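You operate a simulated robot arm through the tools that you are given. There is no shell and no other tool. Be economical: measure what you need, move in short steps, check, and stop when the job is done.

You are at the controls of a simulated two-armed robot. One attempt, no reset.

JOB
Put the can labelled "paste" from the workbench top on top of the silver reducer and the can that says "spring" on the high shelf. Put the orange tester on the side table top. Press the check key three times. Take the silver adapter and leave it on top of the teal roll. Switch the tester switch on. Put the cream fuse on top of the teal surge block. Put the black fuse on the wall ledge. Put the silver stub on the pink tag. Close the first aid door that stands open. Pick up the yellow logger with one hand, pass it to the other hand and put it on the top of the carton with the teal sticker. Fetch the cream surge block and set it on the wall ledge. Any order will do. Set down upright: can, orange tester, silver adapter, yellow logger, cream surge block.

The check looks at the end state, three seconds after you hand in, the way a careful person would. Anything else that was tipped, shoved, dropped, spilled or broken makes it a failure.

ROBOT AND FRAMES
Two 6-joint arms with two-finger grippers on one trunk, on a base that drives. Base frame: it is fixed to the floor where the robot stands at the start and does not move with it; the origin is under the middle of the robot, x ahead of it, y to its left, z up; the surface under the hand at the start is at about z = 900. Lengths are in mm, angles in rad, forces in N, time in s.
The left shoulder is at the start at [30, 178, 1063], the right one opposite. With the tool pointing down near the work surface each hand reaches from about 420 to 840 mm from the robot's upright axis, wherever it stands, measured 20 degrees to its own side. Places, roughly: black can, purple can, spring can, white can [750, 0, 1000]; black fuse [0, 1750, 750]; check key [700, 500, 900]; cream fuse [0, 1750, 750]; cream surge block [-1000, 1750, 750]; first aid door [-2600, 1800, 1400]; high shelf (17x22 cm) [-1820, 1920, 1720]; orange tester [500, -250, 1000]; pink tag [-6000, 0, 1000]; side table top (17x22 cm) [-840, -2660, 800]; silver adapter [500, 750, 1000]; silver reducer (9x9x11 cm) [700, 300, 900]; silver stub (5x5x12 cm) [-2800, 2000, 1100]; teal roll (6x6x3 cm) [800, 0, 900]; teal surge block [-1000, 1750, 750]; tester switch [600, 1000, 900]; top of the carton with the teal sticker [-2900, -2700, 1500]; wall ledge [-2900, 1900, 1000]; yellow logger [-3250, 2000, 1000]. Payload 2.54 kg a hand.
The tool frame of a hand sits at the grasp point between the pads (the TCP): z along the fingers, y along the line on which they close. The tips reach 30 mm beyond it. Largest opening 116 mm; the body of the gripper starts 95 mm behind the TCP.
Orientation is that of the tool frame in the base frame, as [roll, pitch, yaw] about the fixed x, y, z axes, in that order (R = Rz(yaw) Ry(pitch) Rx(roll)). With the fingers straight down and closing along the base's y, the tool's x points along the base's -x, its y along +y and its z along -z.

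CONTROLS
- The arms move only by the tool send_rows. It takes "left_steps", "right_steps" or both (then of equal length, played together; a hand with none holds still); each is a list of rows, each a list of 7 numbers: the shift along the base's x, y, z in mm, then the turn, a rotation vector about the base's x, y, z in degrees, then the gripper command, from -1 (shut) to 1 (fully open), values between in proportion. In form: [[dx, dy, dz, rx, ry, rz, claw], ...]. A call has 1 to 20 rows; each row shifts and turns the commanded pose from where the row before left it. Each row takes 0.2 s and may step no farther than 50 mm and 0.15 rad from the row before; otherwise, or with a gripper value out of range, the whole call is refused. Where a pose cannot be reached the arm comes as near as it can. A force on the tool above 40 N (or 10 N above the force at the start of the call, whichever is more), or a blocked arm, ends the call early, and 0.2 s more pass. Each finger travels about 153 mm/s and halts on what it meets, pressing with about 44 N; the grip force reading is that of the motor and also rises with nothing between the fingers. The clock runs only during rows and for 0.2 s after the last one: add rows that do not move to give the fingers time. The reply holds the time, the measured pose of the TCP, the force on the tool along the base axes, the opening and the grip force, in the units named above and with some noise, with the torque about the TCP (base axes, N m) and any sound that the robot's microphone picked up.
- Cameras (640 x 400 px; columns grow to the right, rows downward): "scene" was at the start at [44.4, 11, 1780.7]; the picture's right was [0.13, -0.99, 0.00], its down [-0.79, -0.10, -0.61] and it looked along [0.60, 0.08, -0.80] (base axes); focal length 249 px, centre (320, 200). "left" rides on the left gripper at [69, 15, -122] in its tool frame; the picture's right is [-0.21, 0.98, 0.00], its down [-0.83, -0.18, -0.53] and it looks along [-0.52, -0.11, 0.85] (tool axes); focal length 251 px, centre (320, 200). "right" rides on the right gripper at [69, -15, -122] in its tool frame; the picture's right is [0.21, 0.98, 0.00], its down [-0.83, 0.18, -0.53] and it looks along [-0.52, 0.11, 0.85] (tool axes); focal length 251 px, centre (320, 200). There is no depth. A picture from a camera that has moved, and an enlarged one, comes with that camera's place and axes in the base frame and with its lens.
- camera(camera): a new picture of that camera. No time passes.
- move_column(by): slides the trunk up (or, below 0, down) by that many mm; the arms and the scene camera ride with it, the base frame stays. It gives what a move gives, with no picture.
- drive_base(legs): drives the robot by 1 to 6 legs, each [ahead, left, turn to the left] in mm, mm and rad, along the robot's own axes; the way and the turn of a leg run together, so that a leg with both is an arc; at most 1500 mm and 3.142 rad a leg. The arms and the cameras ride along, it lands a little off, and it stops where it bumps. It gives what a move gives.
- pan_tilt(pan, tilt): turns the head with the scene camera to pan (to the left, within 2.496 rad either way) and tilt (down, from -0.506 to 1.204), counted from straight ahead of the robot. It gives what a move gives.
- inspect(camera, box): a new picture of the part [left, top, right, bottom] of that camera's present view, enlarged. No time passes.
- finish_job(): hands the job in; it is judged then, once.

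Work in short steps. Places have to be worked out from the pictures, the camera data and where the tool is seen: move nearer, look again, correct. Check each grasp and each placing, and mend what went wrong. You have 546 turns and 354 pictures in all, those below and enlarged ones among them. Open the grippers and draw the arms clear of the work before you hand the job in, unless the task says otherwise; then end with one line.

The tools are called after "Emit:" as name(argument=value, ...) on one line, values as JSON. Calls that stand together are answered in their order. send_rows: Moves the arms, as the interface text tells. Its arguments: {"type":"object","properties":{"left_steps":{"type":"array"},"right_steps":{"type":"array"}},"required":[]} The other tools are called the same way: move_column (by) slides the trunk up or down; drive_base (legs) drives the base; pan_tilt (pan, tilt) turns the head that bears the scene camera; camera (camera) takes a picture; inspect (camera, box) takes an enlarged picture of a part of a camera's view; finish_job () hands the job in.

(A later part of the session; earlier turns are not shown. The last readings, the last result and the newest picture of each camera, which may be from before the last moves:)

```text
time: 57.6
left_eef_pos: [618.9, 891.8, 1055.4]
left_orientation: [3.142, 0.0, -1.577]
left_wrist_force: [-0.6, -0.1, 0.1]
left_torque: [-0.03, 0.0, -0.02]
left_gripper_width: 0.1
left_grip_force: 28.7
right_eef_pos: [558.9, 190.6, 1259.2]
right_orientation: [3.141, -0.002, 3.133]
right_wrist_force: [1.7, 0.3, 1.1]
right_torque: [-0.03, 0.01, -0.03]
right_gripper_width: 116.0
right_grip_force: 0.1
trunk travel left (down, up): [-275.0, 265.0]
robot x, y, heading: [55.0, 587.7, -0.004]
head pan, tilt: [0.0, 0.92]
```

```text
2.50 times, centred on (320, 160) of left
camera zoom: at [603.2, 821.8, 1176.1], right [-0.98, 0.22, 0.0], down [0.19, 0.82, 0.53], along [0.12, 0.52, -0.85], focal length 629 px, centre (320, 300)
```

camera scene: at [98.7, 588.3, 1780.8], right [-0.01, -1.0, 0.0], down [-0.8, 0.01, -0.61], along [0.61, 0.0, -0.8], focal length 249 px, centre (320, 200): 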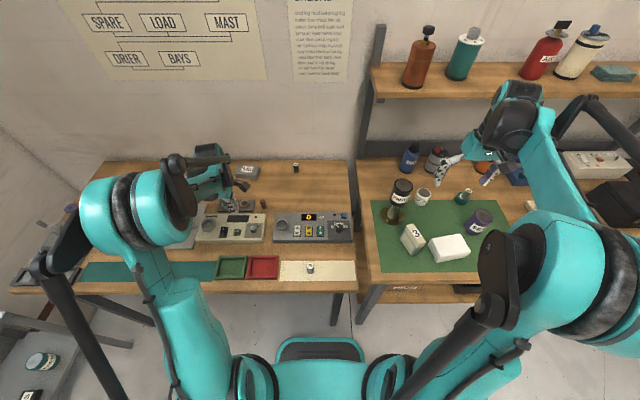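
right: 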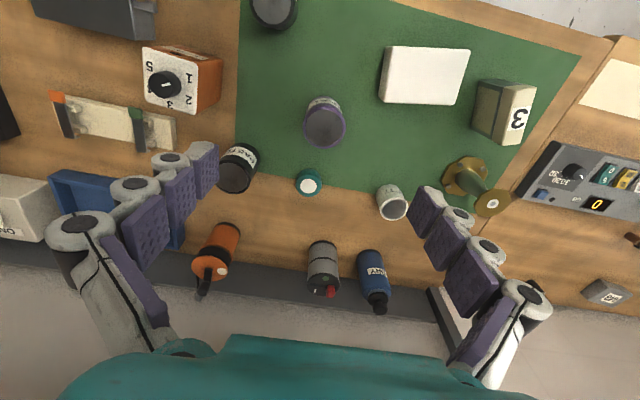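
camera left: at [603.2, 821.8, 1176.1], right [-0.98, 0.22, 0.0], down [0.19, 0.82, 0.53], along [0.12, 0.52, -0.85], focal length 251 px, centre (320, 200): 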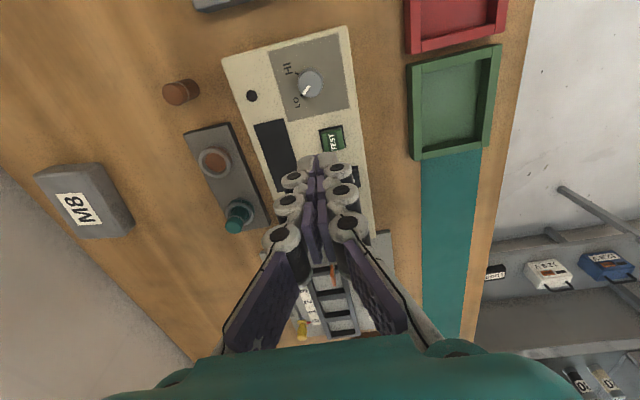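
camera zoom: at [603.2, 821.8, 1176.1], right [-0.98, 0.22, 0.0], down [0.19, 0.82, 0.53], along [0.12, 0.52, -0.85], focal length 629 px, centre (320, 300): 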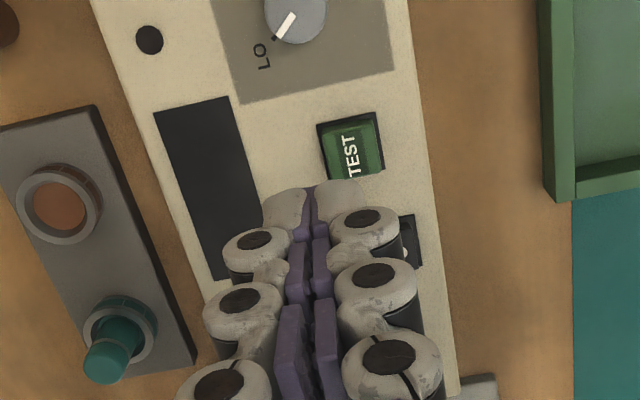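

Rocker "I" is the far end, about (620, 975). Move over it at height and check.

Emit:
send_rows(left_steps=[[0, 42, 0, 0, 0, 0, -1], [1, 41, 0, 0, 0, 0, -1], [0, 0, -45, 0, 0, 0, -1], [0, 0, -30, 0, 0, 0, -1], [0, 0, 0, 0, 0, 0, -1]])

Emit:
camera(camera="left")

Emit:
inspect(camera="scene", box=[190, 195, 270, 245])

```text
time: 58.8
left_eef_pos: [621.5, 970.9, 979.3]
left_orientation: [3.141, 0.0, -1.577]
left_wrist_force: [0.3, 0.1, -0.2]
left_torque: [-0.01, -0.03, -0.03]
left_gripper_width: 0.1
left_grip_force: 28.2
right_eef_pos: [557.7, 190.3, 1260.1]
right_orientation: [-3.14, -0.001, 3.135]
right_wrist_force: [-1.8, -0.7, -0.1]
right_torque: [0.05, -0.01, 0.01]
right_gripper_width: 115.9
right_grip_force: 0.1
trunk travel left (down, up): [-275.0, 265.0]
robot x, y, heading: [54.4, 587.6, -0.007]
head pan, tilt: [0.0, 0.92]
```

```text
285 pictures are left
camera left: at [604.8, 900.6, 1100.5], right [-0.98, 0.22, 0.0], down [0.19, 0.82, 0.53], along [0.12, 0.52, -0.85], focal length 251 px, centre (320, 200)
```

left: 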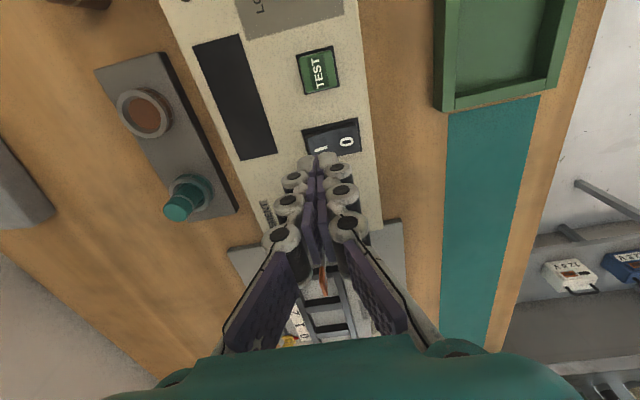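

```text
8.00 times, centred on (230, 220) of scene
camera zoom: at [98.5, 586.6, 1780.8], right [-0.01, -1.0, 0.0], down [-0.8, 0.01, -0.61], along [0.61, 0.0, -0.8], focal length 1995 px, centre (1040, 40)
```

zoom: 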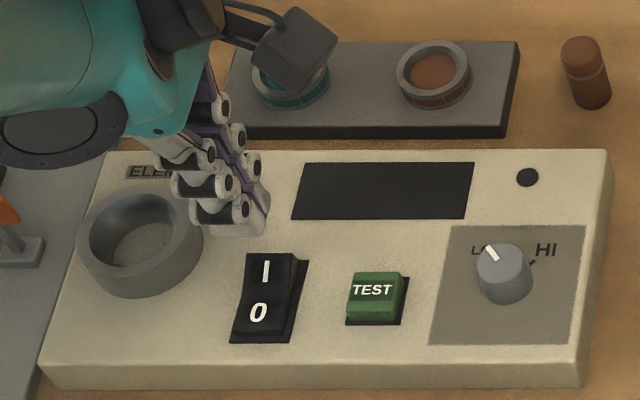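

Finger axis lines up with the "I" end. Descend and press.

Emit:
send_rows(left_steps=[[0, 2, -40, 0, 0, 0, -1], [0, 0, -8, 0, 0, 0, -1], [0, 0, -5, 0, 0, 0, -1], [0, 0, -3, 0, 0, 0, -1], [0, 0, 0, 0, 0, 0, -1]])

Emit:
inspect(camera="scene", box=[190, 195, 270, 245])

```text
time: 60.0
left_eef_pos: [620.8, 973.0, 926.1]
left_orientation: [-3.137, 0.001, -1.578]
left_wrist_force: [-1.2, -1.9, 21.1]
left_torque: [-0.12, -0.07, -0.04]
left_gripper_width: 6.2
left_grip_force: 27.8
right_eef_pos: [556.9, 190.4, 1260.4]
right_orientation: [3.141, 0.001, 3.135]
right_wrist_force: [0.3, -0.3, 0.5]
right_torque: [-0.05, -0.02, -0.03]
right_gripper_width: 116.2
right_grip_force: 0.1
trunk travel left (down, up): [-275.0, 265.0]
robot x, y, heading: [53.1, 587.8, -0.005]
head pan, tilt: [0.0, 0.92]
stopped in row 5 (left hand): the force on the tool passed its limit at 42 N (the readings are from after the stop); the commanded pose is now the measured one
```

```text
8.00 times, centred on (230, 220) of scene
camera zoom: at [96.4, 585.7, 1780.9], right [-0.01, -1.0, 0.0], down [-0.79, 0.01, -0.61], along [0.61, 0.0, -0.79], focal length 1995 px, centre (1040, 40)
```

zoom: 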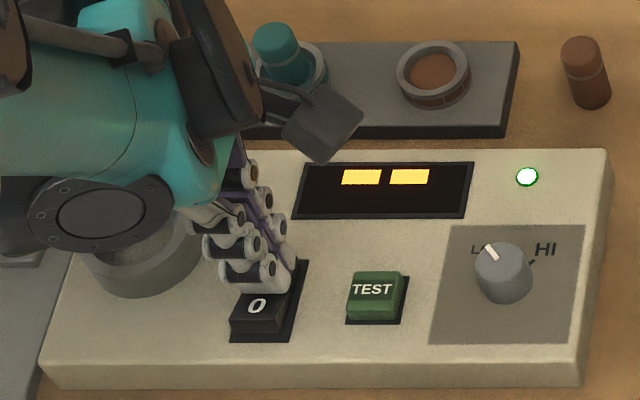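

Tester is on (display lit). Raise the hand and drive back to the mat for the spring can and orange tester.

Emit:
send_rows(left_steps=[[0, 0, 45, 0, 0, 0, -1], [0, 0, 45, 0, 0, 0, -1], [0, 0, 45, 0, 0, 0, -1], [-20, -40, 20, 0, 0, 0, 0], [-20, -40, 20, 0, 0, 0, 1], [-20, -40, 20, 0, 0, 0, 1], [-20, -40, 20, 0, 0, 0, 1], [-20, -40, 20, 0, 0, 0, 1]])

Emit:
drive_base(legs=[[-50, -650, 0]])

Emit:
camera(camera="left")

Emit:
camera(camera="right")

Emit:
inspect(camera="scene", box=[200, 120, 440, 270])

```text
time: 61.8
left_eef_pos: [520.2, 775.1, 1161.2]
left_orientation: [-3.139, 0.002, -1.577]
left_wrist_force: [-0.1, -0.3, -0.6]
left_torque: [0.05, -0.03, -0.02]
left_gripper_width: 116.0
left_grip_force: 0.1
right_eef_pos: [557.7, 190.1, 1259.6]
right_orientation: [-3.141, 0.001, 3.135]
right_wrist_force: [-0.1, -0.9, 0.6]
right_torque: [0.02, -0.02, 0.03]
right_gripper_width: 116.0
right_grip_force: 0.0
trunk travel left (down, up): [-275.0, 265.0]
robot x, y, heading: [52.9, 583.3, -0.007]
head pan, tilt: [0.0, 0.92]
```

```text
time: 65.4
left_eef_pos: [466.8, 119.0, 1160.5]
left_orientation: [-3.141, 0.001, -1.593]
left_wrist_force: [0.0, -0.4, -0.1]
left_torque: [0.01, 0.0, -0.01]
left_gripper_width: 116.4
left_grip_force: 0.1
right_eef_pos: [493.1, -465.4, 1260.3]
right_orientation: [3.142, 0.0, 3.119]
right_wrist_force: [-0.4, 0.6, -0.3]
right_torque: [-0.01, -0.03, -0.01]
right_gripper_width: 116.1
right_grip_force: 0.1
trunk travel left (down, up): [-275.0, 265.0]
robot x, y, heading: [-5.9, -65.0, -0.017]
head pan, tilt: [0.0, 0.92]
```

```text
282 pictures are left
camera left: at [449.1, 49.2, 1281.2], right [-0.97, 0.24, 0.0], down [0.2, 0.82, 0.54], along [0.13, 0.52, -0.84], focal length 251 px, centre (320, 200)
```

left: 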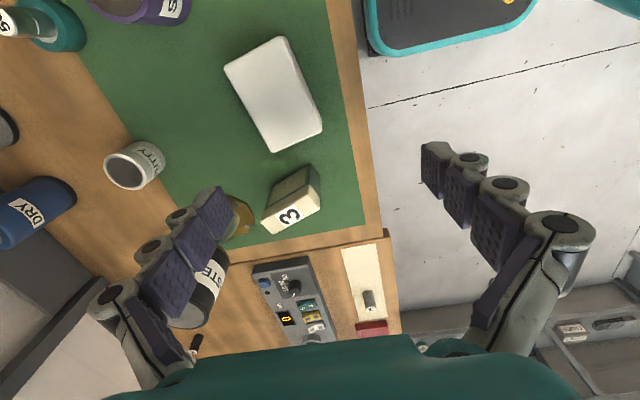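

```text
281 pictures are left
camera right: at [424.3, -481.1, 1381.6], right [-0.19, 0.98, 0.0], down [0.83, 0.16, 0.53], along [0.52, 0.1, -0.85], focal length 251 px, centre (320, 200)
```

right: 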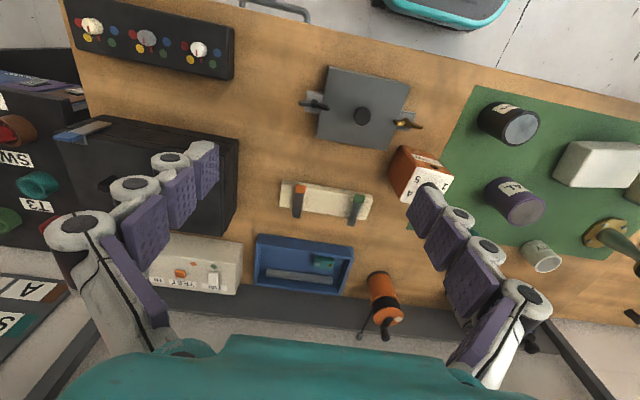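

```text
2.67 times, centred on (320, 195) of scene
camera zoom: at [40.0, -62.9, 1780.8], right [-0.02, -1.0, 0.0], down [-0.8, 0.02, -0.61], along [0.61, -0.01, -0.8], focal length 665 px, centre (320, 213)
```

zoom: 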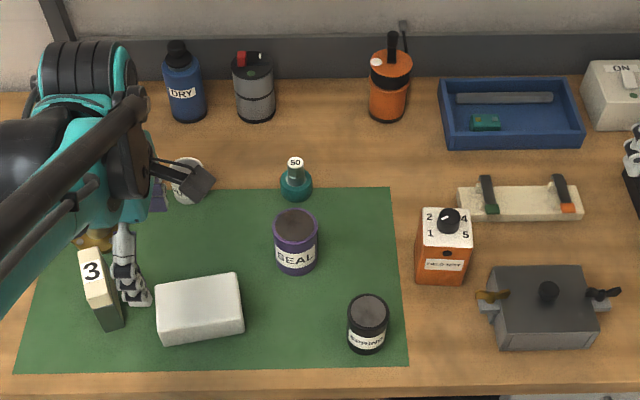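

Move the right hand over the orange tester near (600, −255).

Emit:
send_rows(right_steps=[[18, 35, -18, 0, 0, 0, 1], [18, 35, -18, 0, 0, 0, 1], [18, 35, -18, 0, 0, 0, 1], [18, 35, -18, 0, 0, 0, 1], [18, 35, -18, 0, 0, 0, 1], [18, 35, -18, 0, 0, 0, 1], [0, 0, 0, 0, 0, 0, 1]])

Emit:
camera(camera="right")

```text
time: 67.0
left_eef_pos: [466.1, 117.5, 1160.1]
left_orientation: [-3.138, 0.001, -1.594]
left_wrist_force: [0.0, -0.5, 0.3]
left_torque: [-0.01, -0.04, -0.03]
left_gripper_width: 115.9
left_grip_force: 0.0
right_eef_pos: [600.3, -259.0, 1150.3]
right_orientation: [3.141, 0.0, 3.119]
right_wrist_force: [-0.6, 0.0, 0.2]
right_torque: [0.04, -0.01, 0.01]
right_gripper_width: 116.0
right_grip_force: 0.1
trunk travel left (down, up): [-275.0, 265.0]
robot x, y, heading: [-5.4, -66.6, -0.024]
head pan, tilt: [0.0, 0.92]
```

```text
279 pictures are left
camera right: at [531.2, -272.8, 1272.5], right [-0.19, 0.98, 0.0], down [0.83, 0.16, 0.53], along [0.52, 0.1, -0.85], focal length 251 px, centre (320, 200)
```

right: 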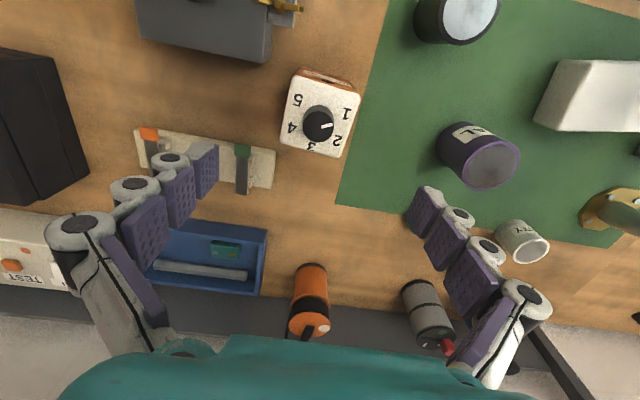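

Tester near (596, −260), turned about −6°. Align the hand and lower partway.

Emit:
send_rows(right_steps=[[-4, -1, -40, 0, 0, -5, 1], [0, 0, -45, 0, 0, 0, 1], [0, 0, 0, 0, 0, 0, 1]])

Emit:
camera(camera="right")

Emit:
inspect(camera="scene", box=[300, 140, 440, 260])

```text
time: 67.8
left_eef_pos: [466.2, 119.1, 1160.6]
left_orientation: [-3.137, 0.002, -1.593]
left_wrist_force: [0.3, -0.8, -0.1]
left_torque: [0.0, 0.01, 0.0]
left_gripper_width: 116.0
left_grip_force: 0.0
right_eef_pos: [599.0, -257.1, 1068.1]
right_orientation: [-3.14, 0.0, 3.031]
right_wrist_force: [0.1, -0.2, -0.1]
right_torque: [0.03, -0.03, 0.0]
right_gripper_width: 115.8
right_grip_force: 0.0
trunk travel left (down, up): [-275.0, 265.0]
robot x, y, heading: [-4.1, -59.8, -0.024]
head pan, tilt: [0.0, 0.92]
```

```text
278 pictures are left
camera right: at [529.8, -265.8, 1189.6], right [-0.11, 0.99, 0.0], down [0.84, 0.09, 0.53], along [0.53, 0.06, -0.85], focal length 251 px, centre (320, 200)
```

right: 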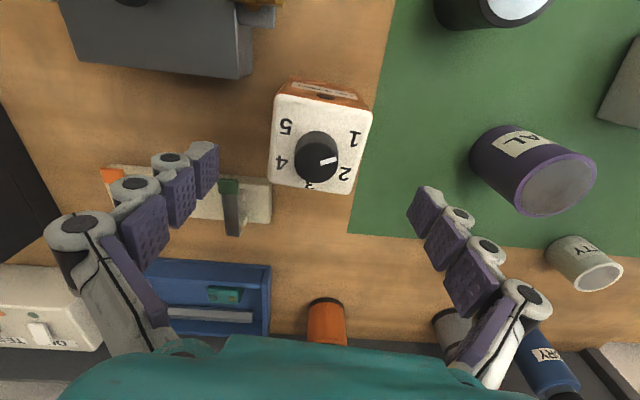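

```text
3.33 times, centred on (370, 200) of scene
camera zoom: at [39.4, -62.1, 1780.9], right [-0.02, -1.0, 0.0], down [-0.8, 0.02, -0.61], along [0.61, -0.01, -0.8], focal length 831 px, centre (153, 200)
```

zoom: 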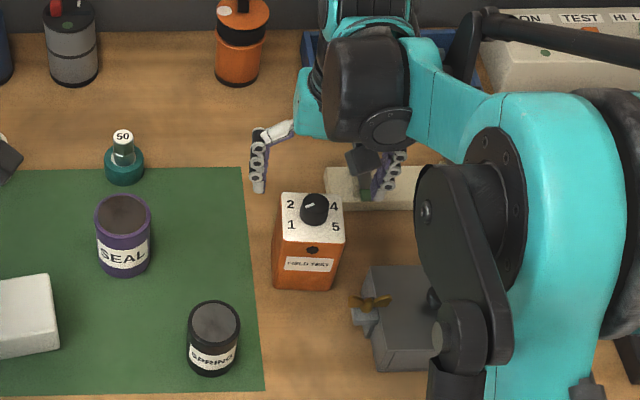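

Center (597, −260), top ~1005. Lower to z 960 and close.

Emit:
send_rows(right_steps=[[-2, -3, -40, 0, 0, 3, 1], [0, 0, -40, 0, 0, 0, 1], [0, 0, -26, 0, 0, 0, 1], [0, 0, 0, 0, 0, 0, 0.4], [0, 0, 0, 0, 0, 0, -1], [0, 0, 0, 0, 0, 0, -1]])

Emit:
camera(camera="right")

```text
time: 69.2
left_eef_pos: [466.7, 120.5, 1160.7]
left_orientation: [-3.141, 0.002, -1.594]
left_wrist_force: [0.2, -0.8, -0.7]
left_torque: [0.01, 0.02, 0.02]
left_gripper_width: 115.9
left_grip_force: 0.1
right_eef_pos: [595.5, -260.7, 961.4]
right_orientation: [3.141, -0.001, 3.084]
right_wrist_force: [-0.4, 1.1, 0.1]
right_torque: [0.17, 0.02, -0.01]
right_gripper_width: 71.6
right_grip_force: 44.3
trunk travel left (down, up): [-275.0, 265.0]
robot x, y, heading: [-4.1, -60.0, -0.023]
head pan, tilt: [0.0, 0.92]
```

```text
276 pictures are left
camera right: at [525.7, -272.0, 1083.3], right [-0.16, 0.99, 0.0], down [0.84, 0.13, 0.53], along [0.53, 0.08, -0.85], focal length 251 px, centre (320, 200)
```

right: 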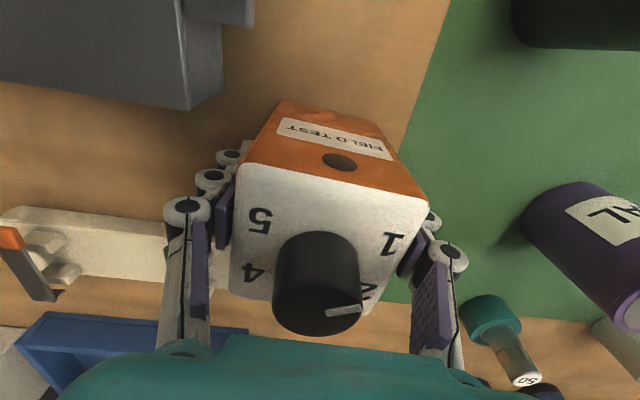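

Tester gripped. Lift it, and look toward the high shelf to plan the spring can's grasp.

Emit:
send_rows(right_steps=[[0, 0, 40, 0, 0, 0, -1], [0, 0, 45, 0, 0, 0, -1], [0, 0, 45, 0, 0, 0, -1], [-10, -40, 20, 0, 0, 0, -1], [-10, -45, 0, 0, 0, 0, -1], [-10, -45, 0, 0, 0, 0, -1], [0, 0, 0, 0, 0, 0, -1]])

Emit:
pan_tilt(pan=2.33, tilt=0.2)

Emit:
camera(camera="scene")

Emit:
pan_tilt(pan=1.6, tilt=0.5)

Emit:
camera(camera="scene")

```text
time: 70.8
left_eef_pos: [466.0, 119.6, 1159.3]
left_orientation: [-3.14, 0.0, -1.593]
left_wrist_force: [-0.4, 0.4, 0.2]
left_torque: [-0.03, 0.04, -0.03]
left_gripper_width: 116.0
left_grip_force: 0.1
right_eef_pos: [566.2, -390.4, 1112.2]
right_orientation: [-3.141, 0.0, 3.084]
right_wrist_force: [0.2, -0.1, -3.0]
right_torque: [-0.04, 0.05, 0.01]
right_gripper_width: 71.6
right_grip_force: 43.9
trunk travel left (down, up): [-275.0, 265.0]
robot x, y, heading: [-4.2, -61.4, -0.02]
head pan, tilt: [0.0, 0.92]
```

```text
time: 73.0
left_eef_pos: [468.3, 119.5, 1159.8]
left_orientation: [-3.14, 0.001, -1.593]
left_wrist_force: [-0.1, 0.2, 0.0]
left_torque: [-0.01, 0.01, 0.04]
left_gripper_width: 116.0
left_grip_force: 0.2
right_eef_pos: [566.7, -391.2, 1111.7]
right_orientation: [-3.141, 0.001, 3.084]
right_wrist_force: [0.1, 0.3, -3.9]
right_torque: [0.01, 0.04, 0.02]
right_gripper_width: 71.3
right_grip_force: 43.8
trunk travel left (down, up): [-275.0, 265.0]
robot x, y, heading: [-5.1, -60.8, -0.025]
head pan, tilt: [2.33, 0.201]
```

```text
275 pictures are left
camera scene: at [-96.4, 8.1, 1843.8], right [0.74, 0.67, 0.0], down [0.13, -0.15, -0.98], along [-0.66, 0.73, -0.2], focal length 249 px, centre (320, 200)
```

scene: 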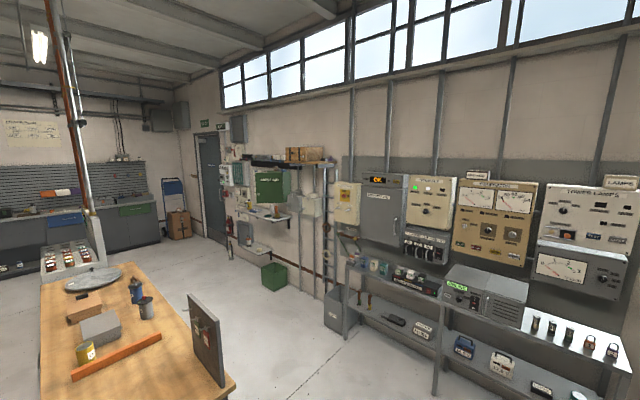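

```text
time: 74.1
left_eef_pos: [466.7, 119.8, 1160.1]
left_orientation: [-3.139, 0.003, -1.595]
left_wrist_force: [-0.1, 0.0, 0.2]
left_torque: [0.03, -0.02, -0.01]
left_gripper_width: 116.0
left_grip_force: 0.0
right_eef_pos: [565.5, -392.0, 1112.1]
right_orientation: [3.14, -0.001, 3.083]
right_wrist_force: [0.2, -0.8, -3.9]
right_torque: [-0.01, 0.04, 0.05]
right_gripper_width: 71.1
right_grip_force: 44.3
trunk travel left (down, up): [-275.0, 265.0]
robot x, y, heading: [-6.1, -60.2, -0.022]
head pan, tilt: [1.6, 0.499]
```

```text
274 pictures are left
camera scene: at [-34.6, 30.1, 1816.2], right [1.0, 0.01, 0.0], down [0.0, -0.48, -0.88], along [-0.01, 0.88, -0.48], focal length 249 px, centre (320, 200)
```

scene: 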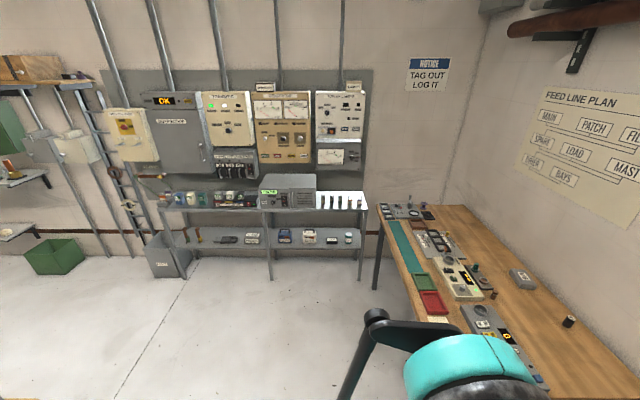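

Zoom into the shelf and first-aid area, and the racks.

Emit:
pan_tilt(pan=2.33, tilt=0.2)

Emit:
inspect(camera="scene", box=[170, 110, 360, 230])

Emit:
inspect(camera="scene", box=[0, 80, 240, 400])

Emit:
inspect(camera="scene", box=[320, 220, 640, 400])

```text
time: 75.2
left_eef_pos: [466.2, 120.4, 1160.8]
left_orientation: [-3.141, 0.002, -1.593]
left_wrist_force: [-0.6, -0.1, -0.5]
left_torque: [0.0, 0.0, -0.03]
left_gripper_width: 115.9
left_grip_force: 0.0
right_eef_pos: [566.3, -391.3, 1111.8]
right_orientation: [3.141, 0.001, 3.086]
right_wrist_force: [0.7, -0.1, -3.8]
right_torque: [0.0, 0.01, 0.0]
right_gripper_width: 71.5
right_grip_force: 44.0
trunk travel left (down, up): [-275.0, 265.0]
robot x, y, heading: [-5.2, -62.9, -0.022]
head pan, tilt: [2.33, 0.201]
```

```text
3.33 times, centred on (265, 170) of scene
camera zoom: at [-96.4, 8.2, 1843.8], right [0.74, 0.67, 0.0], down [0.13, -0.15, -0.98], along [-0.66, 0.73, -0.2], focal length 831 px, centre (503, 300)
```

zoom: 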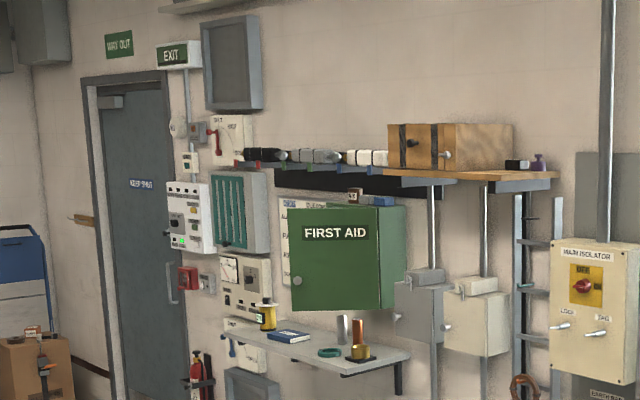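

```text
1.25 times, centred on (120, 240) of scene
camera zoom: at [-96.4, 8.2, 1843.8], right [0.74, 0.67, 0.0], down [0.13, -0.15, -0.98], along [-0.66, 0.73, -0.2], focal length 312 px, centre (570, 150)
```

zoom: 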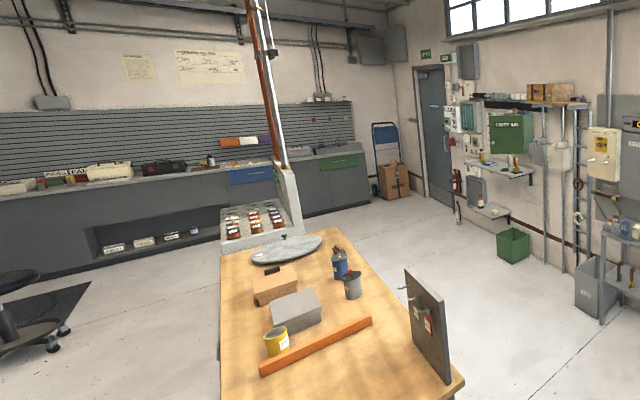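

```text
2.00 times, centred on (480, 310) of scene
camera zoom: at [-96.4, 8.2, 1843.8], right [0.74, 0.67, 0.0], down [0.13, -0.15, -0.98], along [-0.66, 0.73, -0.2], focal length 499 px, centre (0, -20)
```

zoom: 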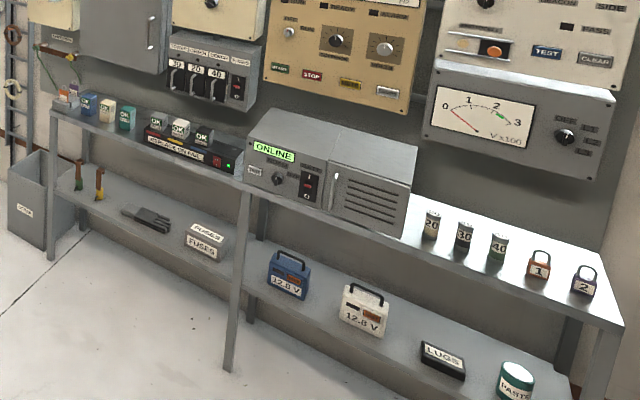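

The spring can needs a tilted grasp for the 1720 mm shelf. Back the base up 150 and right 80, then turn the left hand to face forward and tilt 45°.

Emit:
drive_base(legs=[[-150, -80, 0.02]])

Emit:
pan_tilt(pan=0.0, tilt=0.92)

Emit:
send_rows(left_steps=[[0, -15, 0, 0, 0, -8.5, 1], [0, -15, 0, 0, 0, -8.5, 1], [0, -15, 0, 0, 0, -8.5, 1], [0, -15, 0, 0, 0, -8.5, 1], [0, -15, 0, 0, 0, -8.5, 1], [0, -15, 0, 0, 0, -8.5, 1], [0, -15, 0, 0, 0, -8.5, 1], [0, -15, 0, 0, 0, -8.5, 1], [0, -15, 0, 0, 0, -8.5, 1], [0, -15, 0, 0, 0, -8.5, 1], [0, 0, 0, 0, 0, -4, 1]])

Emit:
camera(camera="left")

Emit:
camera(camera="scene")

```text
time: 76.6
left_eef_pos: [313.9, 50.7, 1161.0]
left_orientation: [-3.139, 0.001, -1.575]
left_wrist_force: [-0.7, 0.3, 0.9]
left_torque: [0.0, -0.04, -0.04]
left_gripper_width: 115.9
left_grip_force: 0.0
right_eef_pos: [422.4, -457.7, 1112.4]
right_orientation: [-3.141, 0.001, 3.105]
right_wrist_force: [-0.9, -0.6, -3.3]
right_torque: [0.02, -0.06, 0.0]
right_gripper_width: 71.0
right_grip_force: 44.0
trunk travel left (down, up): [-275.0, 265.0]
robot x, y, heading: [-154.9, -143.2, -0.004]
head pan, tilt: [2.33, 0.201]
```

```text
time: 78.8
left_eef_pos: [313.9, 51.1, 1160.3]
left_orientation: [-3.14, 0.002, -1.574]
left_wrist_force: [0.2, -0.3, 0.4]
left_torque: [-0.01, 0.02, 0.0]
left_gripper_width: 116.0
left_grip_force: 0.1
right_eef_pos: [423.2, -457.6, 1112.7]
right_orientation: [-3.141, 0.0, 3.104]
right_wrist_force: [-0.4, -0.3, -3.6]
right_torque: [0.03, 0.03, 0.0]
right_gripper_width: 71.3
right_grip_force: 43.9
trunk travel left (down, up): [-275.0, 265.0]
robot x, y, heading: [-153.3, -138.1, -0.004]
head pan, tilt: [0.0, 0.92]
```

```text
time: 81.2
left_eef_pos: [313.2, -98.0, 1160.1]
left_orientation: [-3.137, 0.003, -3.129]
left_wrist_force: [-0.2, -0.5, -0.2]
left_torque: [-0.02, -0.02, -0.01]
left_gripper_width: 115.9
left_grip_force: 0.2
right_eef_pos: [423.2, -456.9, 1112.0]
right_orientation: [-3.141, 0.0, 3.104]
right_wrist_force: [-0.3, -0.4, -3.9]
right_torque: [-0.04, 0.05, 0.01]
right_gripper_width: 71.0
right_grip_force: 44.3
trunk travel left (down, up): [-275.0, 265.0]
robot x, y, heading: [-153.1, -137.6, -0.007]
head pan, tilt: [0.0, 0.92]
```

```text
270 pictures are left
camera left: at [244.0, -84.2, 1280.5], right [0.2, 0.98, 0.0], down [0.83, -0.17, 0.54], along [0.52, -0.11, -0.84], focal length 251 px, centre (320, 200)
```

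left: 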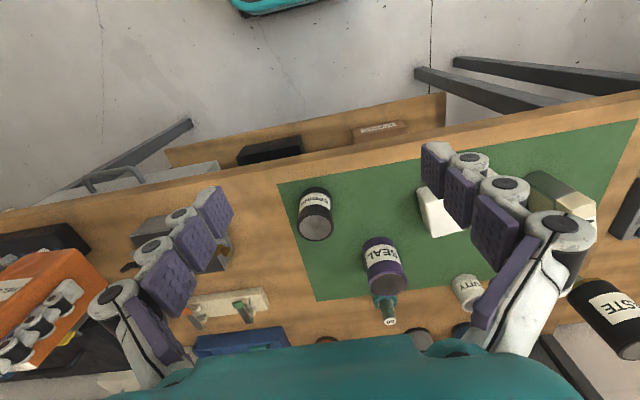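

```text
269 pictures are left
camera scene: at [-108.9, -138.6, 1780.8], right [0.0, -1.0, 0.0], down [-0.8, 0.0, -0.61], along [0.61, 0.0, -0.8], focal length 249 px, centre (320, 200)
```

scene: 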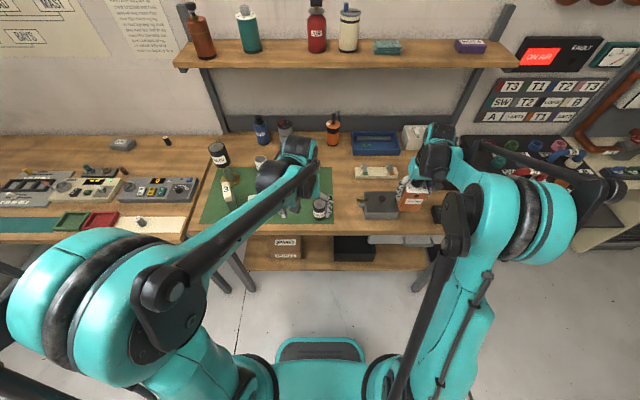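

Tilt the hand forward 45° while moving toward the can.

Emit:
send_rows(left_steps=[[10, -8, -15, 0, -7.5, 0, 1], [10, -8, -15, 0, -7.5, 0, 1], [10, -8, -15, 0, -7.5, 0, 1], [10, -8, -15, 0, -7.5, 0, 1], [10, -8, -15, 0, -7.5, 0, 1], [10, -8, -15, 0, -7.5, 0, 1], [0, 0, 0, 0, 0, 0, 1]])

Emit:
camera(camera="left")

```text
time: 82.8
left_eef_pos: [374.5, -145.0, 1069.8]
left_orientation: [-3.124, 0.788, -3.121]
left_wrist_force: [0.5, 0.5, 0.4]
left_torque: [0.04, -0.01, -0.01]
left_gripper_width: 115.9
left_grip_force: 0.1
right_eef_pos: [422.5, -458.0, 1111.4]
right_orientation: [3.141, 0.0, 3.106]
right_wrist_force: [0.3, 0.1, -3.6]
right_torque: [-0.03, 0.04, 0.01]
right_gripper_width: 71.4
right_grip_force: 44.1
trunk travel left (down, up): [-275.0, 265.0]
robot x, y, heading: [-154.0, -139.0, -0.003]
head pan, tilt: [0.0, 0.92]
```

```text
268 pictures are left
camera left: at [238.7, -132.5, 1105.0], right [0.14, 0.98, 0.14], down [0.2, -0.17, 0.96], along [0.97, -0.11, -0.22], focal length 251 px, centre (320, 200)
```

left: 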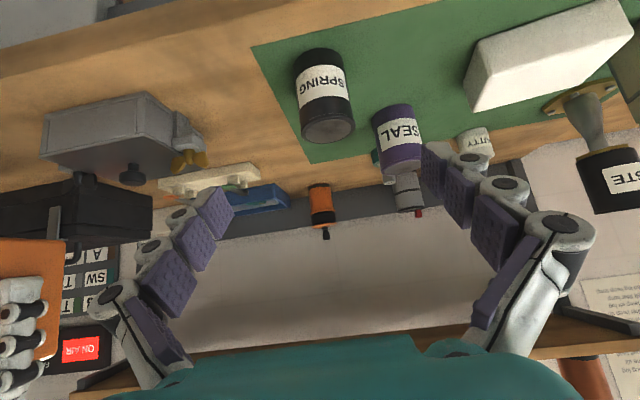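

Spring centre near (487, −141). Move to a pre-grasp point and re-check.

Emit:
send_rows(left_steps=[[30, 2, -35, 0, 0, 0, 1], [32, 2, -38, 0, 0, 0, 1], [0, 0, 0, 0, 0, 0, 1]])

Emit:
camera(camera="left")

Emit:
inspect(camera="scene", box=[240, 120, 400, 220])

```text
time: 83.6
left_eef_pos: [431.5, -140.9, 996.0]
left_orientation: [-3.123, 0.788, -3.122]
left_wrist_force: [-0.2, -0.6, 0.5]
left_torque: [0.04, -0.01, 0.04]
left_gripper_width: 116.2
left_grip_force: 0.1
right_eef_pos: [421.8, -458.5, 1111.1]
right_orientation: [-3.141, -0.002, 3.103]
right_wrist_force: [0.1, -0.3, -4.3]
right_torque: [0.0, 0.0, 0.0]
right_gripper_width: 71.2
right_grip_force: 43.8
trunk travel left (down, up): [-275.0, 265.0]
robot x, y, heading: [-154.7, -141.8, -0.002]
head pan, tilt: [0.0, 0.92]
```

```text
267 pictures are left
camera left: at [296.6, -127.6, 1033.3], right [0.14, 0.98, 0.14], down [0.21, -0.17, 0.96], along [0.97, -0.11, -0.23], focal length 251 px, centre (320, 200)
```

left: 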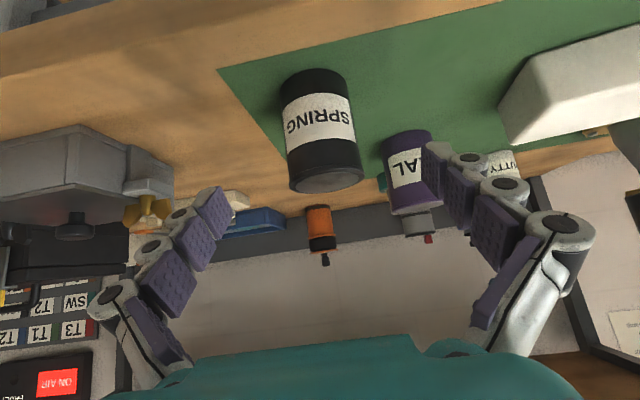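

```text
4.00 times, centred on (320, 170) of scene
camera zoom: at [-110.1, -139.1, 1780.9], right [0.0, -1.0, 0.0], down [-0.8, 0.0, -0.61], along [0.61, 0.0, -0.8], focal length 997 px, centre (320, 320)
```

zoom: 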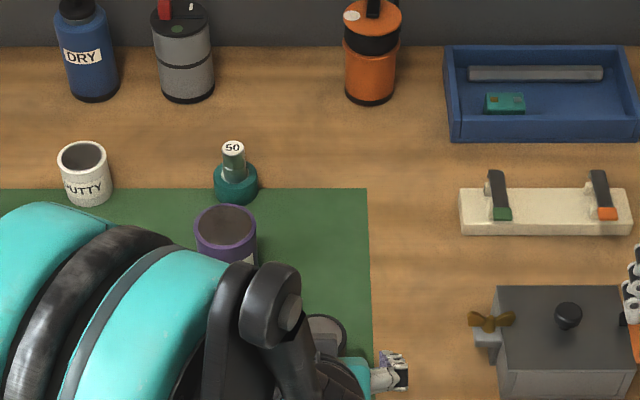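

Advance along the tool axis onto the can and close.

Emit:
send_rows(left_steps=[[26, 0, -28, 0, 0, 0, 1], [26, 0, -28, 0, 0, 0, 1], [0, 0, 0, 0, 0, 0, 0.4], [0, 0, 0, 0, 0, 0, -1], [0, 0, 0, 0, 0, 0, -1]])

Emit:
camera(camera="left")

```text
time: 84.8
left_eef_pos: [486.8, -141.7, 940.4]
left_orientation: [-3.125, 0.787, -3.121]
left_wrist_force: [-1.4, 0.2, 4.8]
left_torque: [0.2, 0.09, 0.05]
left_gripper_width: 53.4
left_grip_force: 44.2
right_eef_pos: [423.1, -457.9, 1112.5]
right_orientation: [3.141, 0.0, 3.107]
right_wrist_force: [-0.6, -0.8, -3.3]
right_torque: [-0.01, 0.03, -0.01]
right_gripper_width: 70.8
right_grip_force: 44.0
trunk travel left (down, up): [-275.0, 265.0]
robot x, y, heading: [-152.5, -139.3, -0.005]
head pan, tilt: [0.0, 0.92]
```

```text
265 pictures are left
camera left: at [351.1, -128.0, 977.1], right [0.14, 0.98, 0.14], down [0.21, -0.17, 0.96], along [0.97, -0.11, -0.23], focal length 251 px, centre (320, 200)
```

left: 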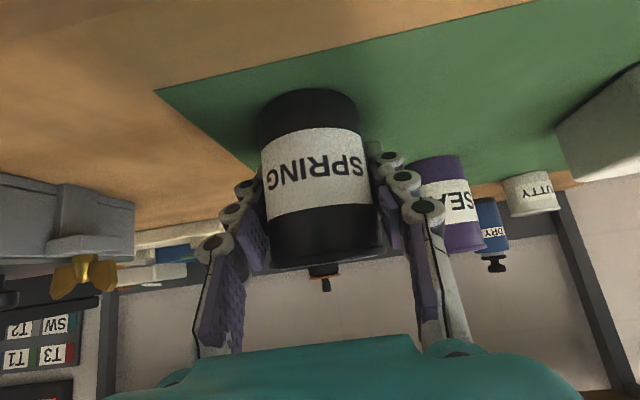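

Held (53 mm). Lift clear, then back the base away.

Emit:
send_rows(left_steps=[[0, 0, 30, 0, 0, 0, -1], [0, 0, 45, 0, 0, 0, -1], [-20, 20, 40, 0, 0, 0, -1], [-20, 30, 30, 0, 0, 0, -1], [-20, 35, 0, 0, 0, 0, -1], [-20, 35, 0, 0, 0, 0, -1], [0, 0, 0, 0, 0, 0, -1]])

Emit:
drive_base(legs=[[-400, 0, 0]])

Emit:
pan_tilt(pan=-1.6, tilt=0.4)

Emit:
camera(camera="scene")

Emit:
pan_tilt(pan=-2.4, tilt=0.4)

Emit:
camera(camera="scene")

```text
time: 86.4
left_eef_pos: [407.3, -23.4, 1085.0]
left_orientation: [-3.127, 0.784, -3.124]
left_wrist_force: [-0.6, -0.3, -1.8]
left_torque: [0.01, -0.03, -0.02]
left_gripper_width: 53.2
left_grip_force: 44.1
right_eef_pos: [424.2, -458.0, 1112.3]
right_orientation: [-3.141, -0.001, 3.104]
right_wrist_force: [0.3, -0.5, -3.7]
right_torque: [0.02, 0.02, 0.01]
right_gripper_width: 71.3
right_grip_force: 44.1
trunk travel left (down, up): [-275.0, 265.0]
robot x, y, heading: [-155.1, -142.9, -0.004]
head pan, tilt: [0.0, 0.92]
```

```text
time: 88.9
left_eef_pos: [-4.7, -22.4, 1084.8]
left_orientation: [-3.126, 0.787, -3.125]
left_wrist_force: [-0.9, -0.4, -2.8]
left_torque: [-0.01, 0.0, -0.02]
left_gripper_width: 53.5
left_grip_force: 44.2
right_eef_pos: [9.8, -457.0, 1112.4]
right_orientation: [3.141, 0.0, 3.102]
right_wrist_force: [-0.9, -0.5, -3.3]
right_torque: [0.01, 0.0, 0.01]
right_gripper_width: 71.3
right_grip_force: 43.8
trunk travel left (down, up): [-275.0, 265.0]
robot x, y, heading: [-564.6, -138.8, -0.004]
head pan, tilt: [0.0, 0.92]
```

```text
time: 90.6
left_eef_pos: [-3.8, -23.9, 1083.5]
left_orientation: [-3.124, 0.787, -3.125]
left_wrist_force: [-0.4, 0.3, -1.3]
left_torque: [-0.01, -0.03, -0.02]
left_gripper_width: 53.3
left_grip_force: 43.3
right_eef_pos: [11.1, -457.2, 1111.5]
right_orientation: [-3.14, 0.002, 3.101]
right_wrist_force: [-0.1, -0.1, -4.1]
right_torque: [0.01, 0.04, 0.0]
right_gripper_width: 71.6
right_grip_force: 43.6
trunk travel left (down, up): [-275.0, 265.0]
robot x, y, heading: [-567.3, -135.0, -0.01]
head pan, tilt: [-1.6, 0.4]
```

```text
264 pictures are left
camera scene: at [-597.4, -229.4, 1825.2], right [-1.0, 0.04, 0.0], down [0.01, 0.39, -0.92], along [-0.03, -0.92, -0.39], focal length 249 px, centre (320, 200)
```

scene: 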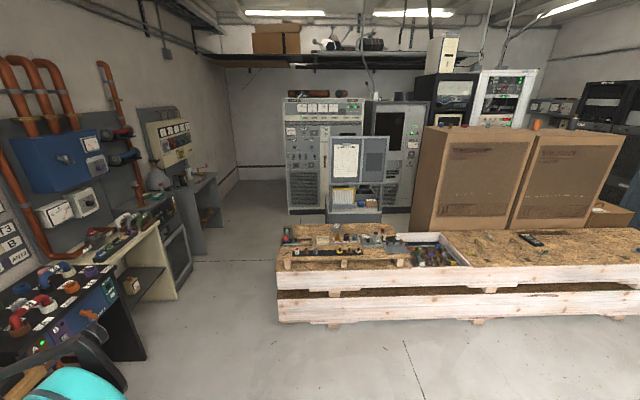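

```text
time: 91.7
left_eef_pos: [-3.6, -22.4, 1084.8]
left_orientation: [-3.124, 0.784, -3.123]
left_wrist_force: [-0.3, 0.0, -1.3]
left_torque: [0.01, 0.0, 0.03]
left_gripper_width: 53.4
left_grip_force: 44.2
right_eef_pos: [11.2, -457.9, 1112.4]
right_orientation: [3.14, -0.001, 3.098]
right_wrist_force: [-0.7, -0.4, -3.3]
right_torque: [0.01, 0.02, 0.0]
right_gripper_width: 71.2
right_grip_force: 44.1
trunk travel left (down, up): [-275.0, 265.0]
robot x, y, heading: [-569.9, -139.1, -0.01]
head pan, tilt: [-2.4, 0.4]
```

```text
263 pictures are left
camera scene: at [-662.8, -199.0, 1825.3], right [-0.67, 0.74, 0.0], down [0.29, 0.26, -0.92], along [-0.68, -0.62, -0.39], focal length 249 px, centre (320, 200)
```

scene: 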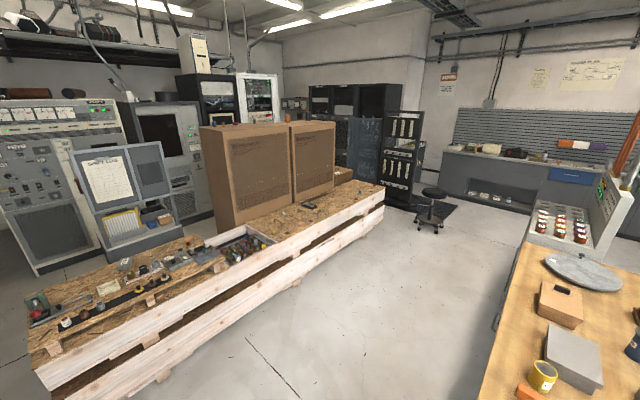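

The side table is the gray console near (−840, −2660), best approached from its +x side around the pallet. Turn to face −y, shift to x≈130, and drive down the corridor.

Emit:
drive_base(legs=[[0, 0, -1.5608], [0, 700, 0], [1000, 0, 0]])

Emit:
pan_tilt(pan=-0.3, tilt=0.45)

Emit:
camera(camera="scene")

```text
time: 104.0
left_eef_pos: [342.3, -1646.1, 1083.8]
left_orientation: [-3.125, 0.785, 1.653]
left_wrist_force: [-0.3, -0.2, -2.0]
left_torque: [-0.03, -0.03, 0.0]
left_gripper_width: 53.7
left_grip_force: 44.0
right_eef_pos: [-89.8, -1689.2, 1111.9]
right_orientation: [-3.141, 0.001, 1.594]
right_wrist_force: [0.4, 0.0, -3.8]
right_torque: [0.03, 0.0, 0.0]
right_gripper_width: 71.1
right_grip_force: 43.8
trunk travel left (down, up): [-275.0, 265.0]
robot x, y, heading: [189.1, -1096.4, -1.512]
head pan, tilt: [-2.4, 0.4]
```

```text
time: 106.0
left_eef_pos: [342.8, -1645.5, 1084.8]
left_orientation: [-3.125, 0.787, 1.653]
left_wrist_force: [-1.0, -0.2, -2.5]
left_torque: [0.0, 0.03, -0.01]
left_gripper_width: 53.6
left_grip_force: 43.4
right_eef_pos: [-90.6, -1689.2, 1112.9]
right_orientation: [-3.142, 0.0, 1.596]
right_wrist_force: [-0.2, 0.3, -3.4]
right_torque: [0.02, 0.01, 0.02]
right_gripper_width: 71.0
right_grip_force: 43.9
trunk travel left (down, up): [-275.0, 265.0]
robot x, y, heading: [190.3, -1094.1, -1.511]
head pan, tilt: [-0.3, 0.45]
```

```text
262 pictures are left
camera scene: at [167.4, -1151.6, 1820.5], right [-0.97, 0.24, 0.0], down [0.1, 0.42, -0.9], along [-0.22, -0.87, -0.44], focal length 249 px, centre (320, 200)
```

scene: 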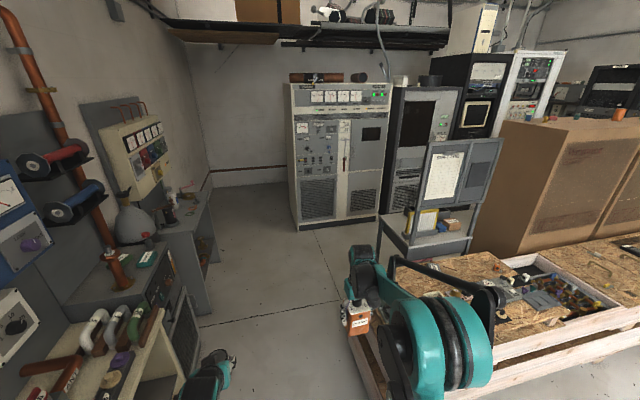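

Zoom on the side table.

Emit:
inspect(camera="scene", box=[350, 130, 520, 290])

```text
2.50 times, centred on (435, 210) of scene
camera zoom: at [167.4, -1151.6, 1820.5], right [-0.97, 0.24, 0.0], down [0.1, 0.42, -0.9], along [-0.22, -0.87, -0.44], focal length 623 px, centre (32, 175)
```

zoom: 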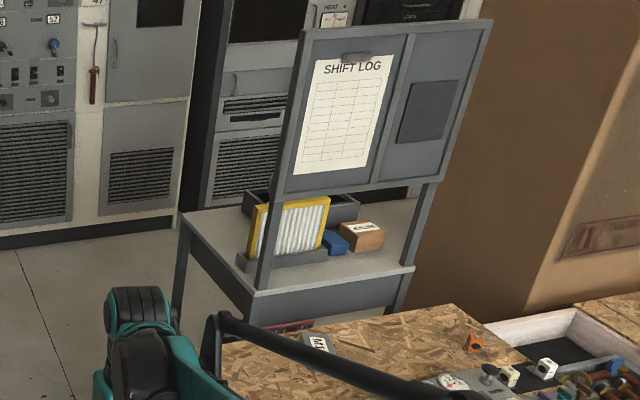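

Free spot on the table: x −755…−925, y −2550…−2770, reached from the +x side. Drive to about (130, −2780) and turn to face −x.

Emit:
drive_base(legs=[[0, -80, -0.06], [1150, 0, 0], [540, 0, 0]])

Emit:
drive_base(legs=[[0, 0, -1.57]])

Emit:
pan_tilt(pan=-0.1, tilt=0.6)

Emit:
camera(camera="scene")

```text
time: 115.2
left_eef_pos: [240.0, -3334.2, 1083.6]
left_orientation: [-3.123, 0.786, 1.601]
left_wrist_force: [0.3, -0.2, -2.1]
left_torque: [-0.02, 0.0, 0.02]
left_gripper_width: 53.3
left_grip_force: 44.1
right_eef_pos: [-195.1, -3355.7, 1112.0]
right_orientation: [-3.141, -0.001, 1.543]
right_wrist_force: [0.0, -0.1, -3.1]
right_torque: [0.05, -0.03, -0.01]
right_gripper_width: 70.8
right_grip_force: 44.4
trunk travel left (down, up): [-275.0, 265.0]
robot x, y, heading: [116.4, -2772.8, -1.564]
head pan, tilt: [-0.3, 0.45]
```

```text
time: 119.5
left_eef_pos: [-442.2, -2896.2, 1084.3]
left_orientation: [-3.123, 0.788, 0.03]
left_wrist_force: [0.5, 0.7, -1.5]
left_torque: [0.01, 0.01, -0.02]
left_gripper_width: 53.6
left_grip_force: 44.1
right_eef_pos: [-462.5, -2462.5, 1110.2]
right_orientation: [3.14, -0.001, -0.029]
right_wrist_force: [0.4, 0.8, -4.9]
right_torque: [0.01, -0.02, -0.03]
right_gripper_width: 70.7
right_grip_force: 43.8
trunk travel left (down, up): [-275.0, 265.0]
robot x, y, heading: [117.1, -2774.0, -3.135]
head pan, tilt: [-0.3, 0.45]
```

```text
time: 120.2
left_eef_pos: [-441.6, -2896.2, 1084.7]
left_orientation: [-3.122, 0.785, 0.03]
left_wrist_force: [-0.3, -0.5, -2.8]
left_torque: [0.01, -0.01, 0.04]
left_gripper_width: 53.7
left_grip_force: 44.2
right_eef_pos: [-462.9, -2462.6, 1110.3]
right_orientation: [-3.141, 0.002, -0.029]
right_wrist_force: [0.6, -0.5, -3.2]
right_torque: [-0.05, -0.04, 0.01]
right_gripper_width: 71.1
right_grip_force: 43.6
trunk travel left (down, up): [-275.0, 265.0]
robot x, y, heading: [119.3, -2770.3, -3.134]
head pan, tilt: [-0.099, 0.6]
```

```text
260 pictures are left
camera scene: at [58.8, -2764.4, 1807.0], right [0.09, 1.0, 0.0], down [0.56, -0.05, -0.83], along [-0.82, 0.08, -0.56], focal length 249 px, centre (320, 200)
```

scene: 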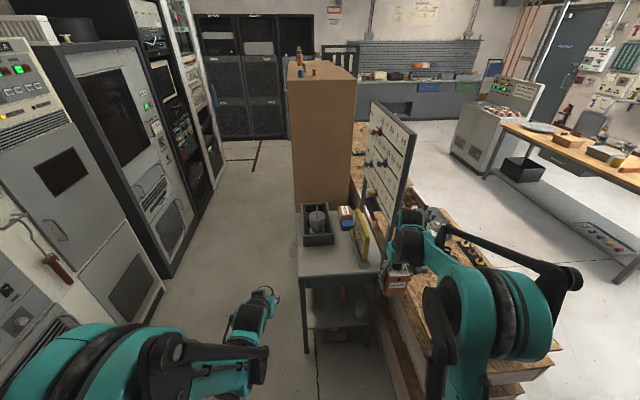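

Zoom on the table top's free spot.

Emit:
inspect(camera="scene", box=[270, 180, 400, 300])

```text
3.33 times, centred on (335, 240) of scene
camera zoom: at [58.8, -2764.4, 1807.0], right [0.09, 1.0, 0.0], down [0.56, -0.05, -0.83], along [-0.82, 0.08, -0.56], focal length 831 px, centre (270, 67)
```

zoom: 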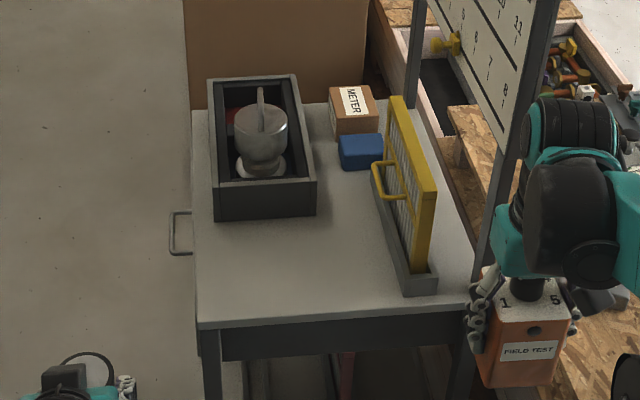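

Move the right hand to y≈−2645, then drive 290 ahead.

Emit:
send_rows(right_steps=[[0, -45, 0, 0, 0, 0, -1], [0, -45, 0, 0, 0, 0, -1], [0, -45, 0, 0, 0, 0, -1], [0, -48, 0, 0, 0, 0, -1], [0, 0, 0, 0, 0, 0, -1]])

Emit:
drive_base(legs=[[290, 0, 0]])

Emit:
camera(camera="scene")

Emit:
camera(camera="right")

```text
time: 121.4
left_eef_pos: [-444.1, -2894.5, 1083.8]
left_orientation: [-3.125, 0.784, 0.029]
left_wrist_force: [-0.1, 0.0, -2.2]
left_torque: [-0.03, 0.0, 0.0]
left_gripper_width: 53.6
left_grip_force: 44.1
right_eef_pos: [-461.4, -2644.6, 1112.0]
right_orientation: [-3.141, 0.0, -0.029]
right_wrist_force: [-0.6, 0.3, -3.7]
right_torque: [-0.03, 0.0, -0.01]
right_gripper_width: 71.3
right_grip_force: 44.0
trunk travel left (down, up): [-275.0, 265.0]
robot x, y, heading: [116.8, -2770.3, -3.136]
head pan, tilt: [-0.099, 0.6]
```

```text
time: 123.4
left_eef_pos: [-734.4, -2898.8, 1084.4]
left_orientation: [-3.123, 0.785, 0.032]
left_wrist_force: [0.6, -0.3, -2.9]
left_torque: [0.01, 0.03, -0.01]
left_gripper_width: 53.6
left_grip_force: 43.8
right_eef_pos: [-753.9, -2648.9, 1111.7]
right_orientation: [3.14, -0.003, -0.027]
right_wrist_force: [0.0, -0.1, -4.4]
right_torque: [0.0, -0.04, -0.03]
right_gripper_width: 71.2
right_grip_force: 44.2
trunk travel left (down, up): [-275.0, 265.0]
robot x, y, heading: [-176.8, -2781.4, -3.129]
head pan, tilt: [-0.099, 0.6]
```

```text
258 pictures are left
camera scene: at [-234.3, -2766.7, 1806.9], right [0.09, 1.0, 0.0], down [0.56, -0.05, -0.82], along [-0.82, 0.08, -0.57], focal length 249 px, centre (320, 200)
```

scene: 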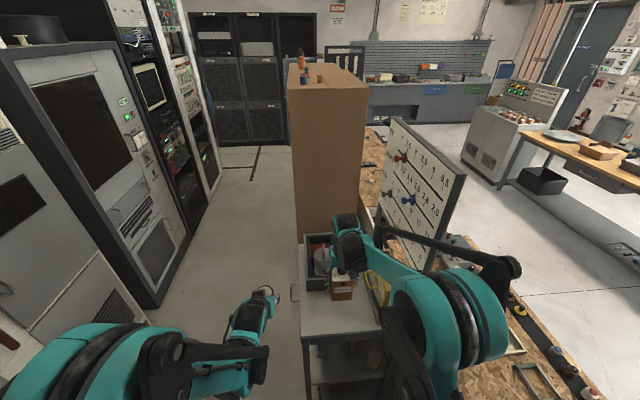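

```text
257 pictures are left
camera right: at [-684.6, -2636.4, 1233.9], right [0.19, -0.98, 0.0], down [-0.83, -0.16, 0.53], along [-0.52, -0.1, -0.85], focal length 251 px, centre (320, 200)
```

right: 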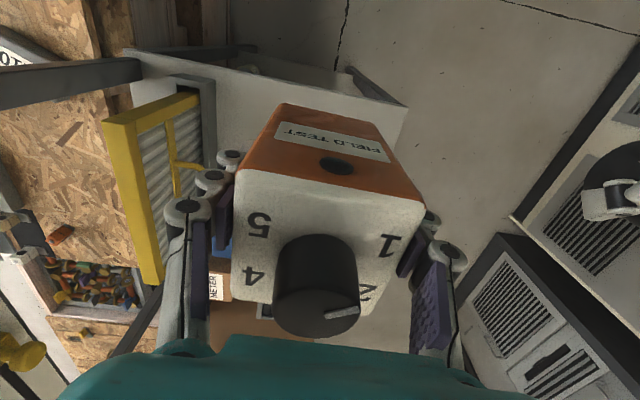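

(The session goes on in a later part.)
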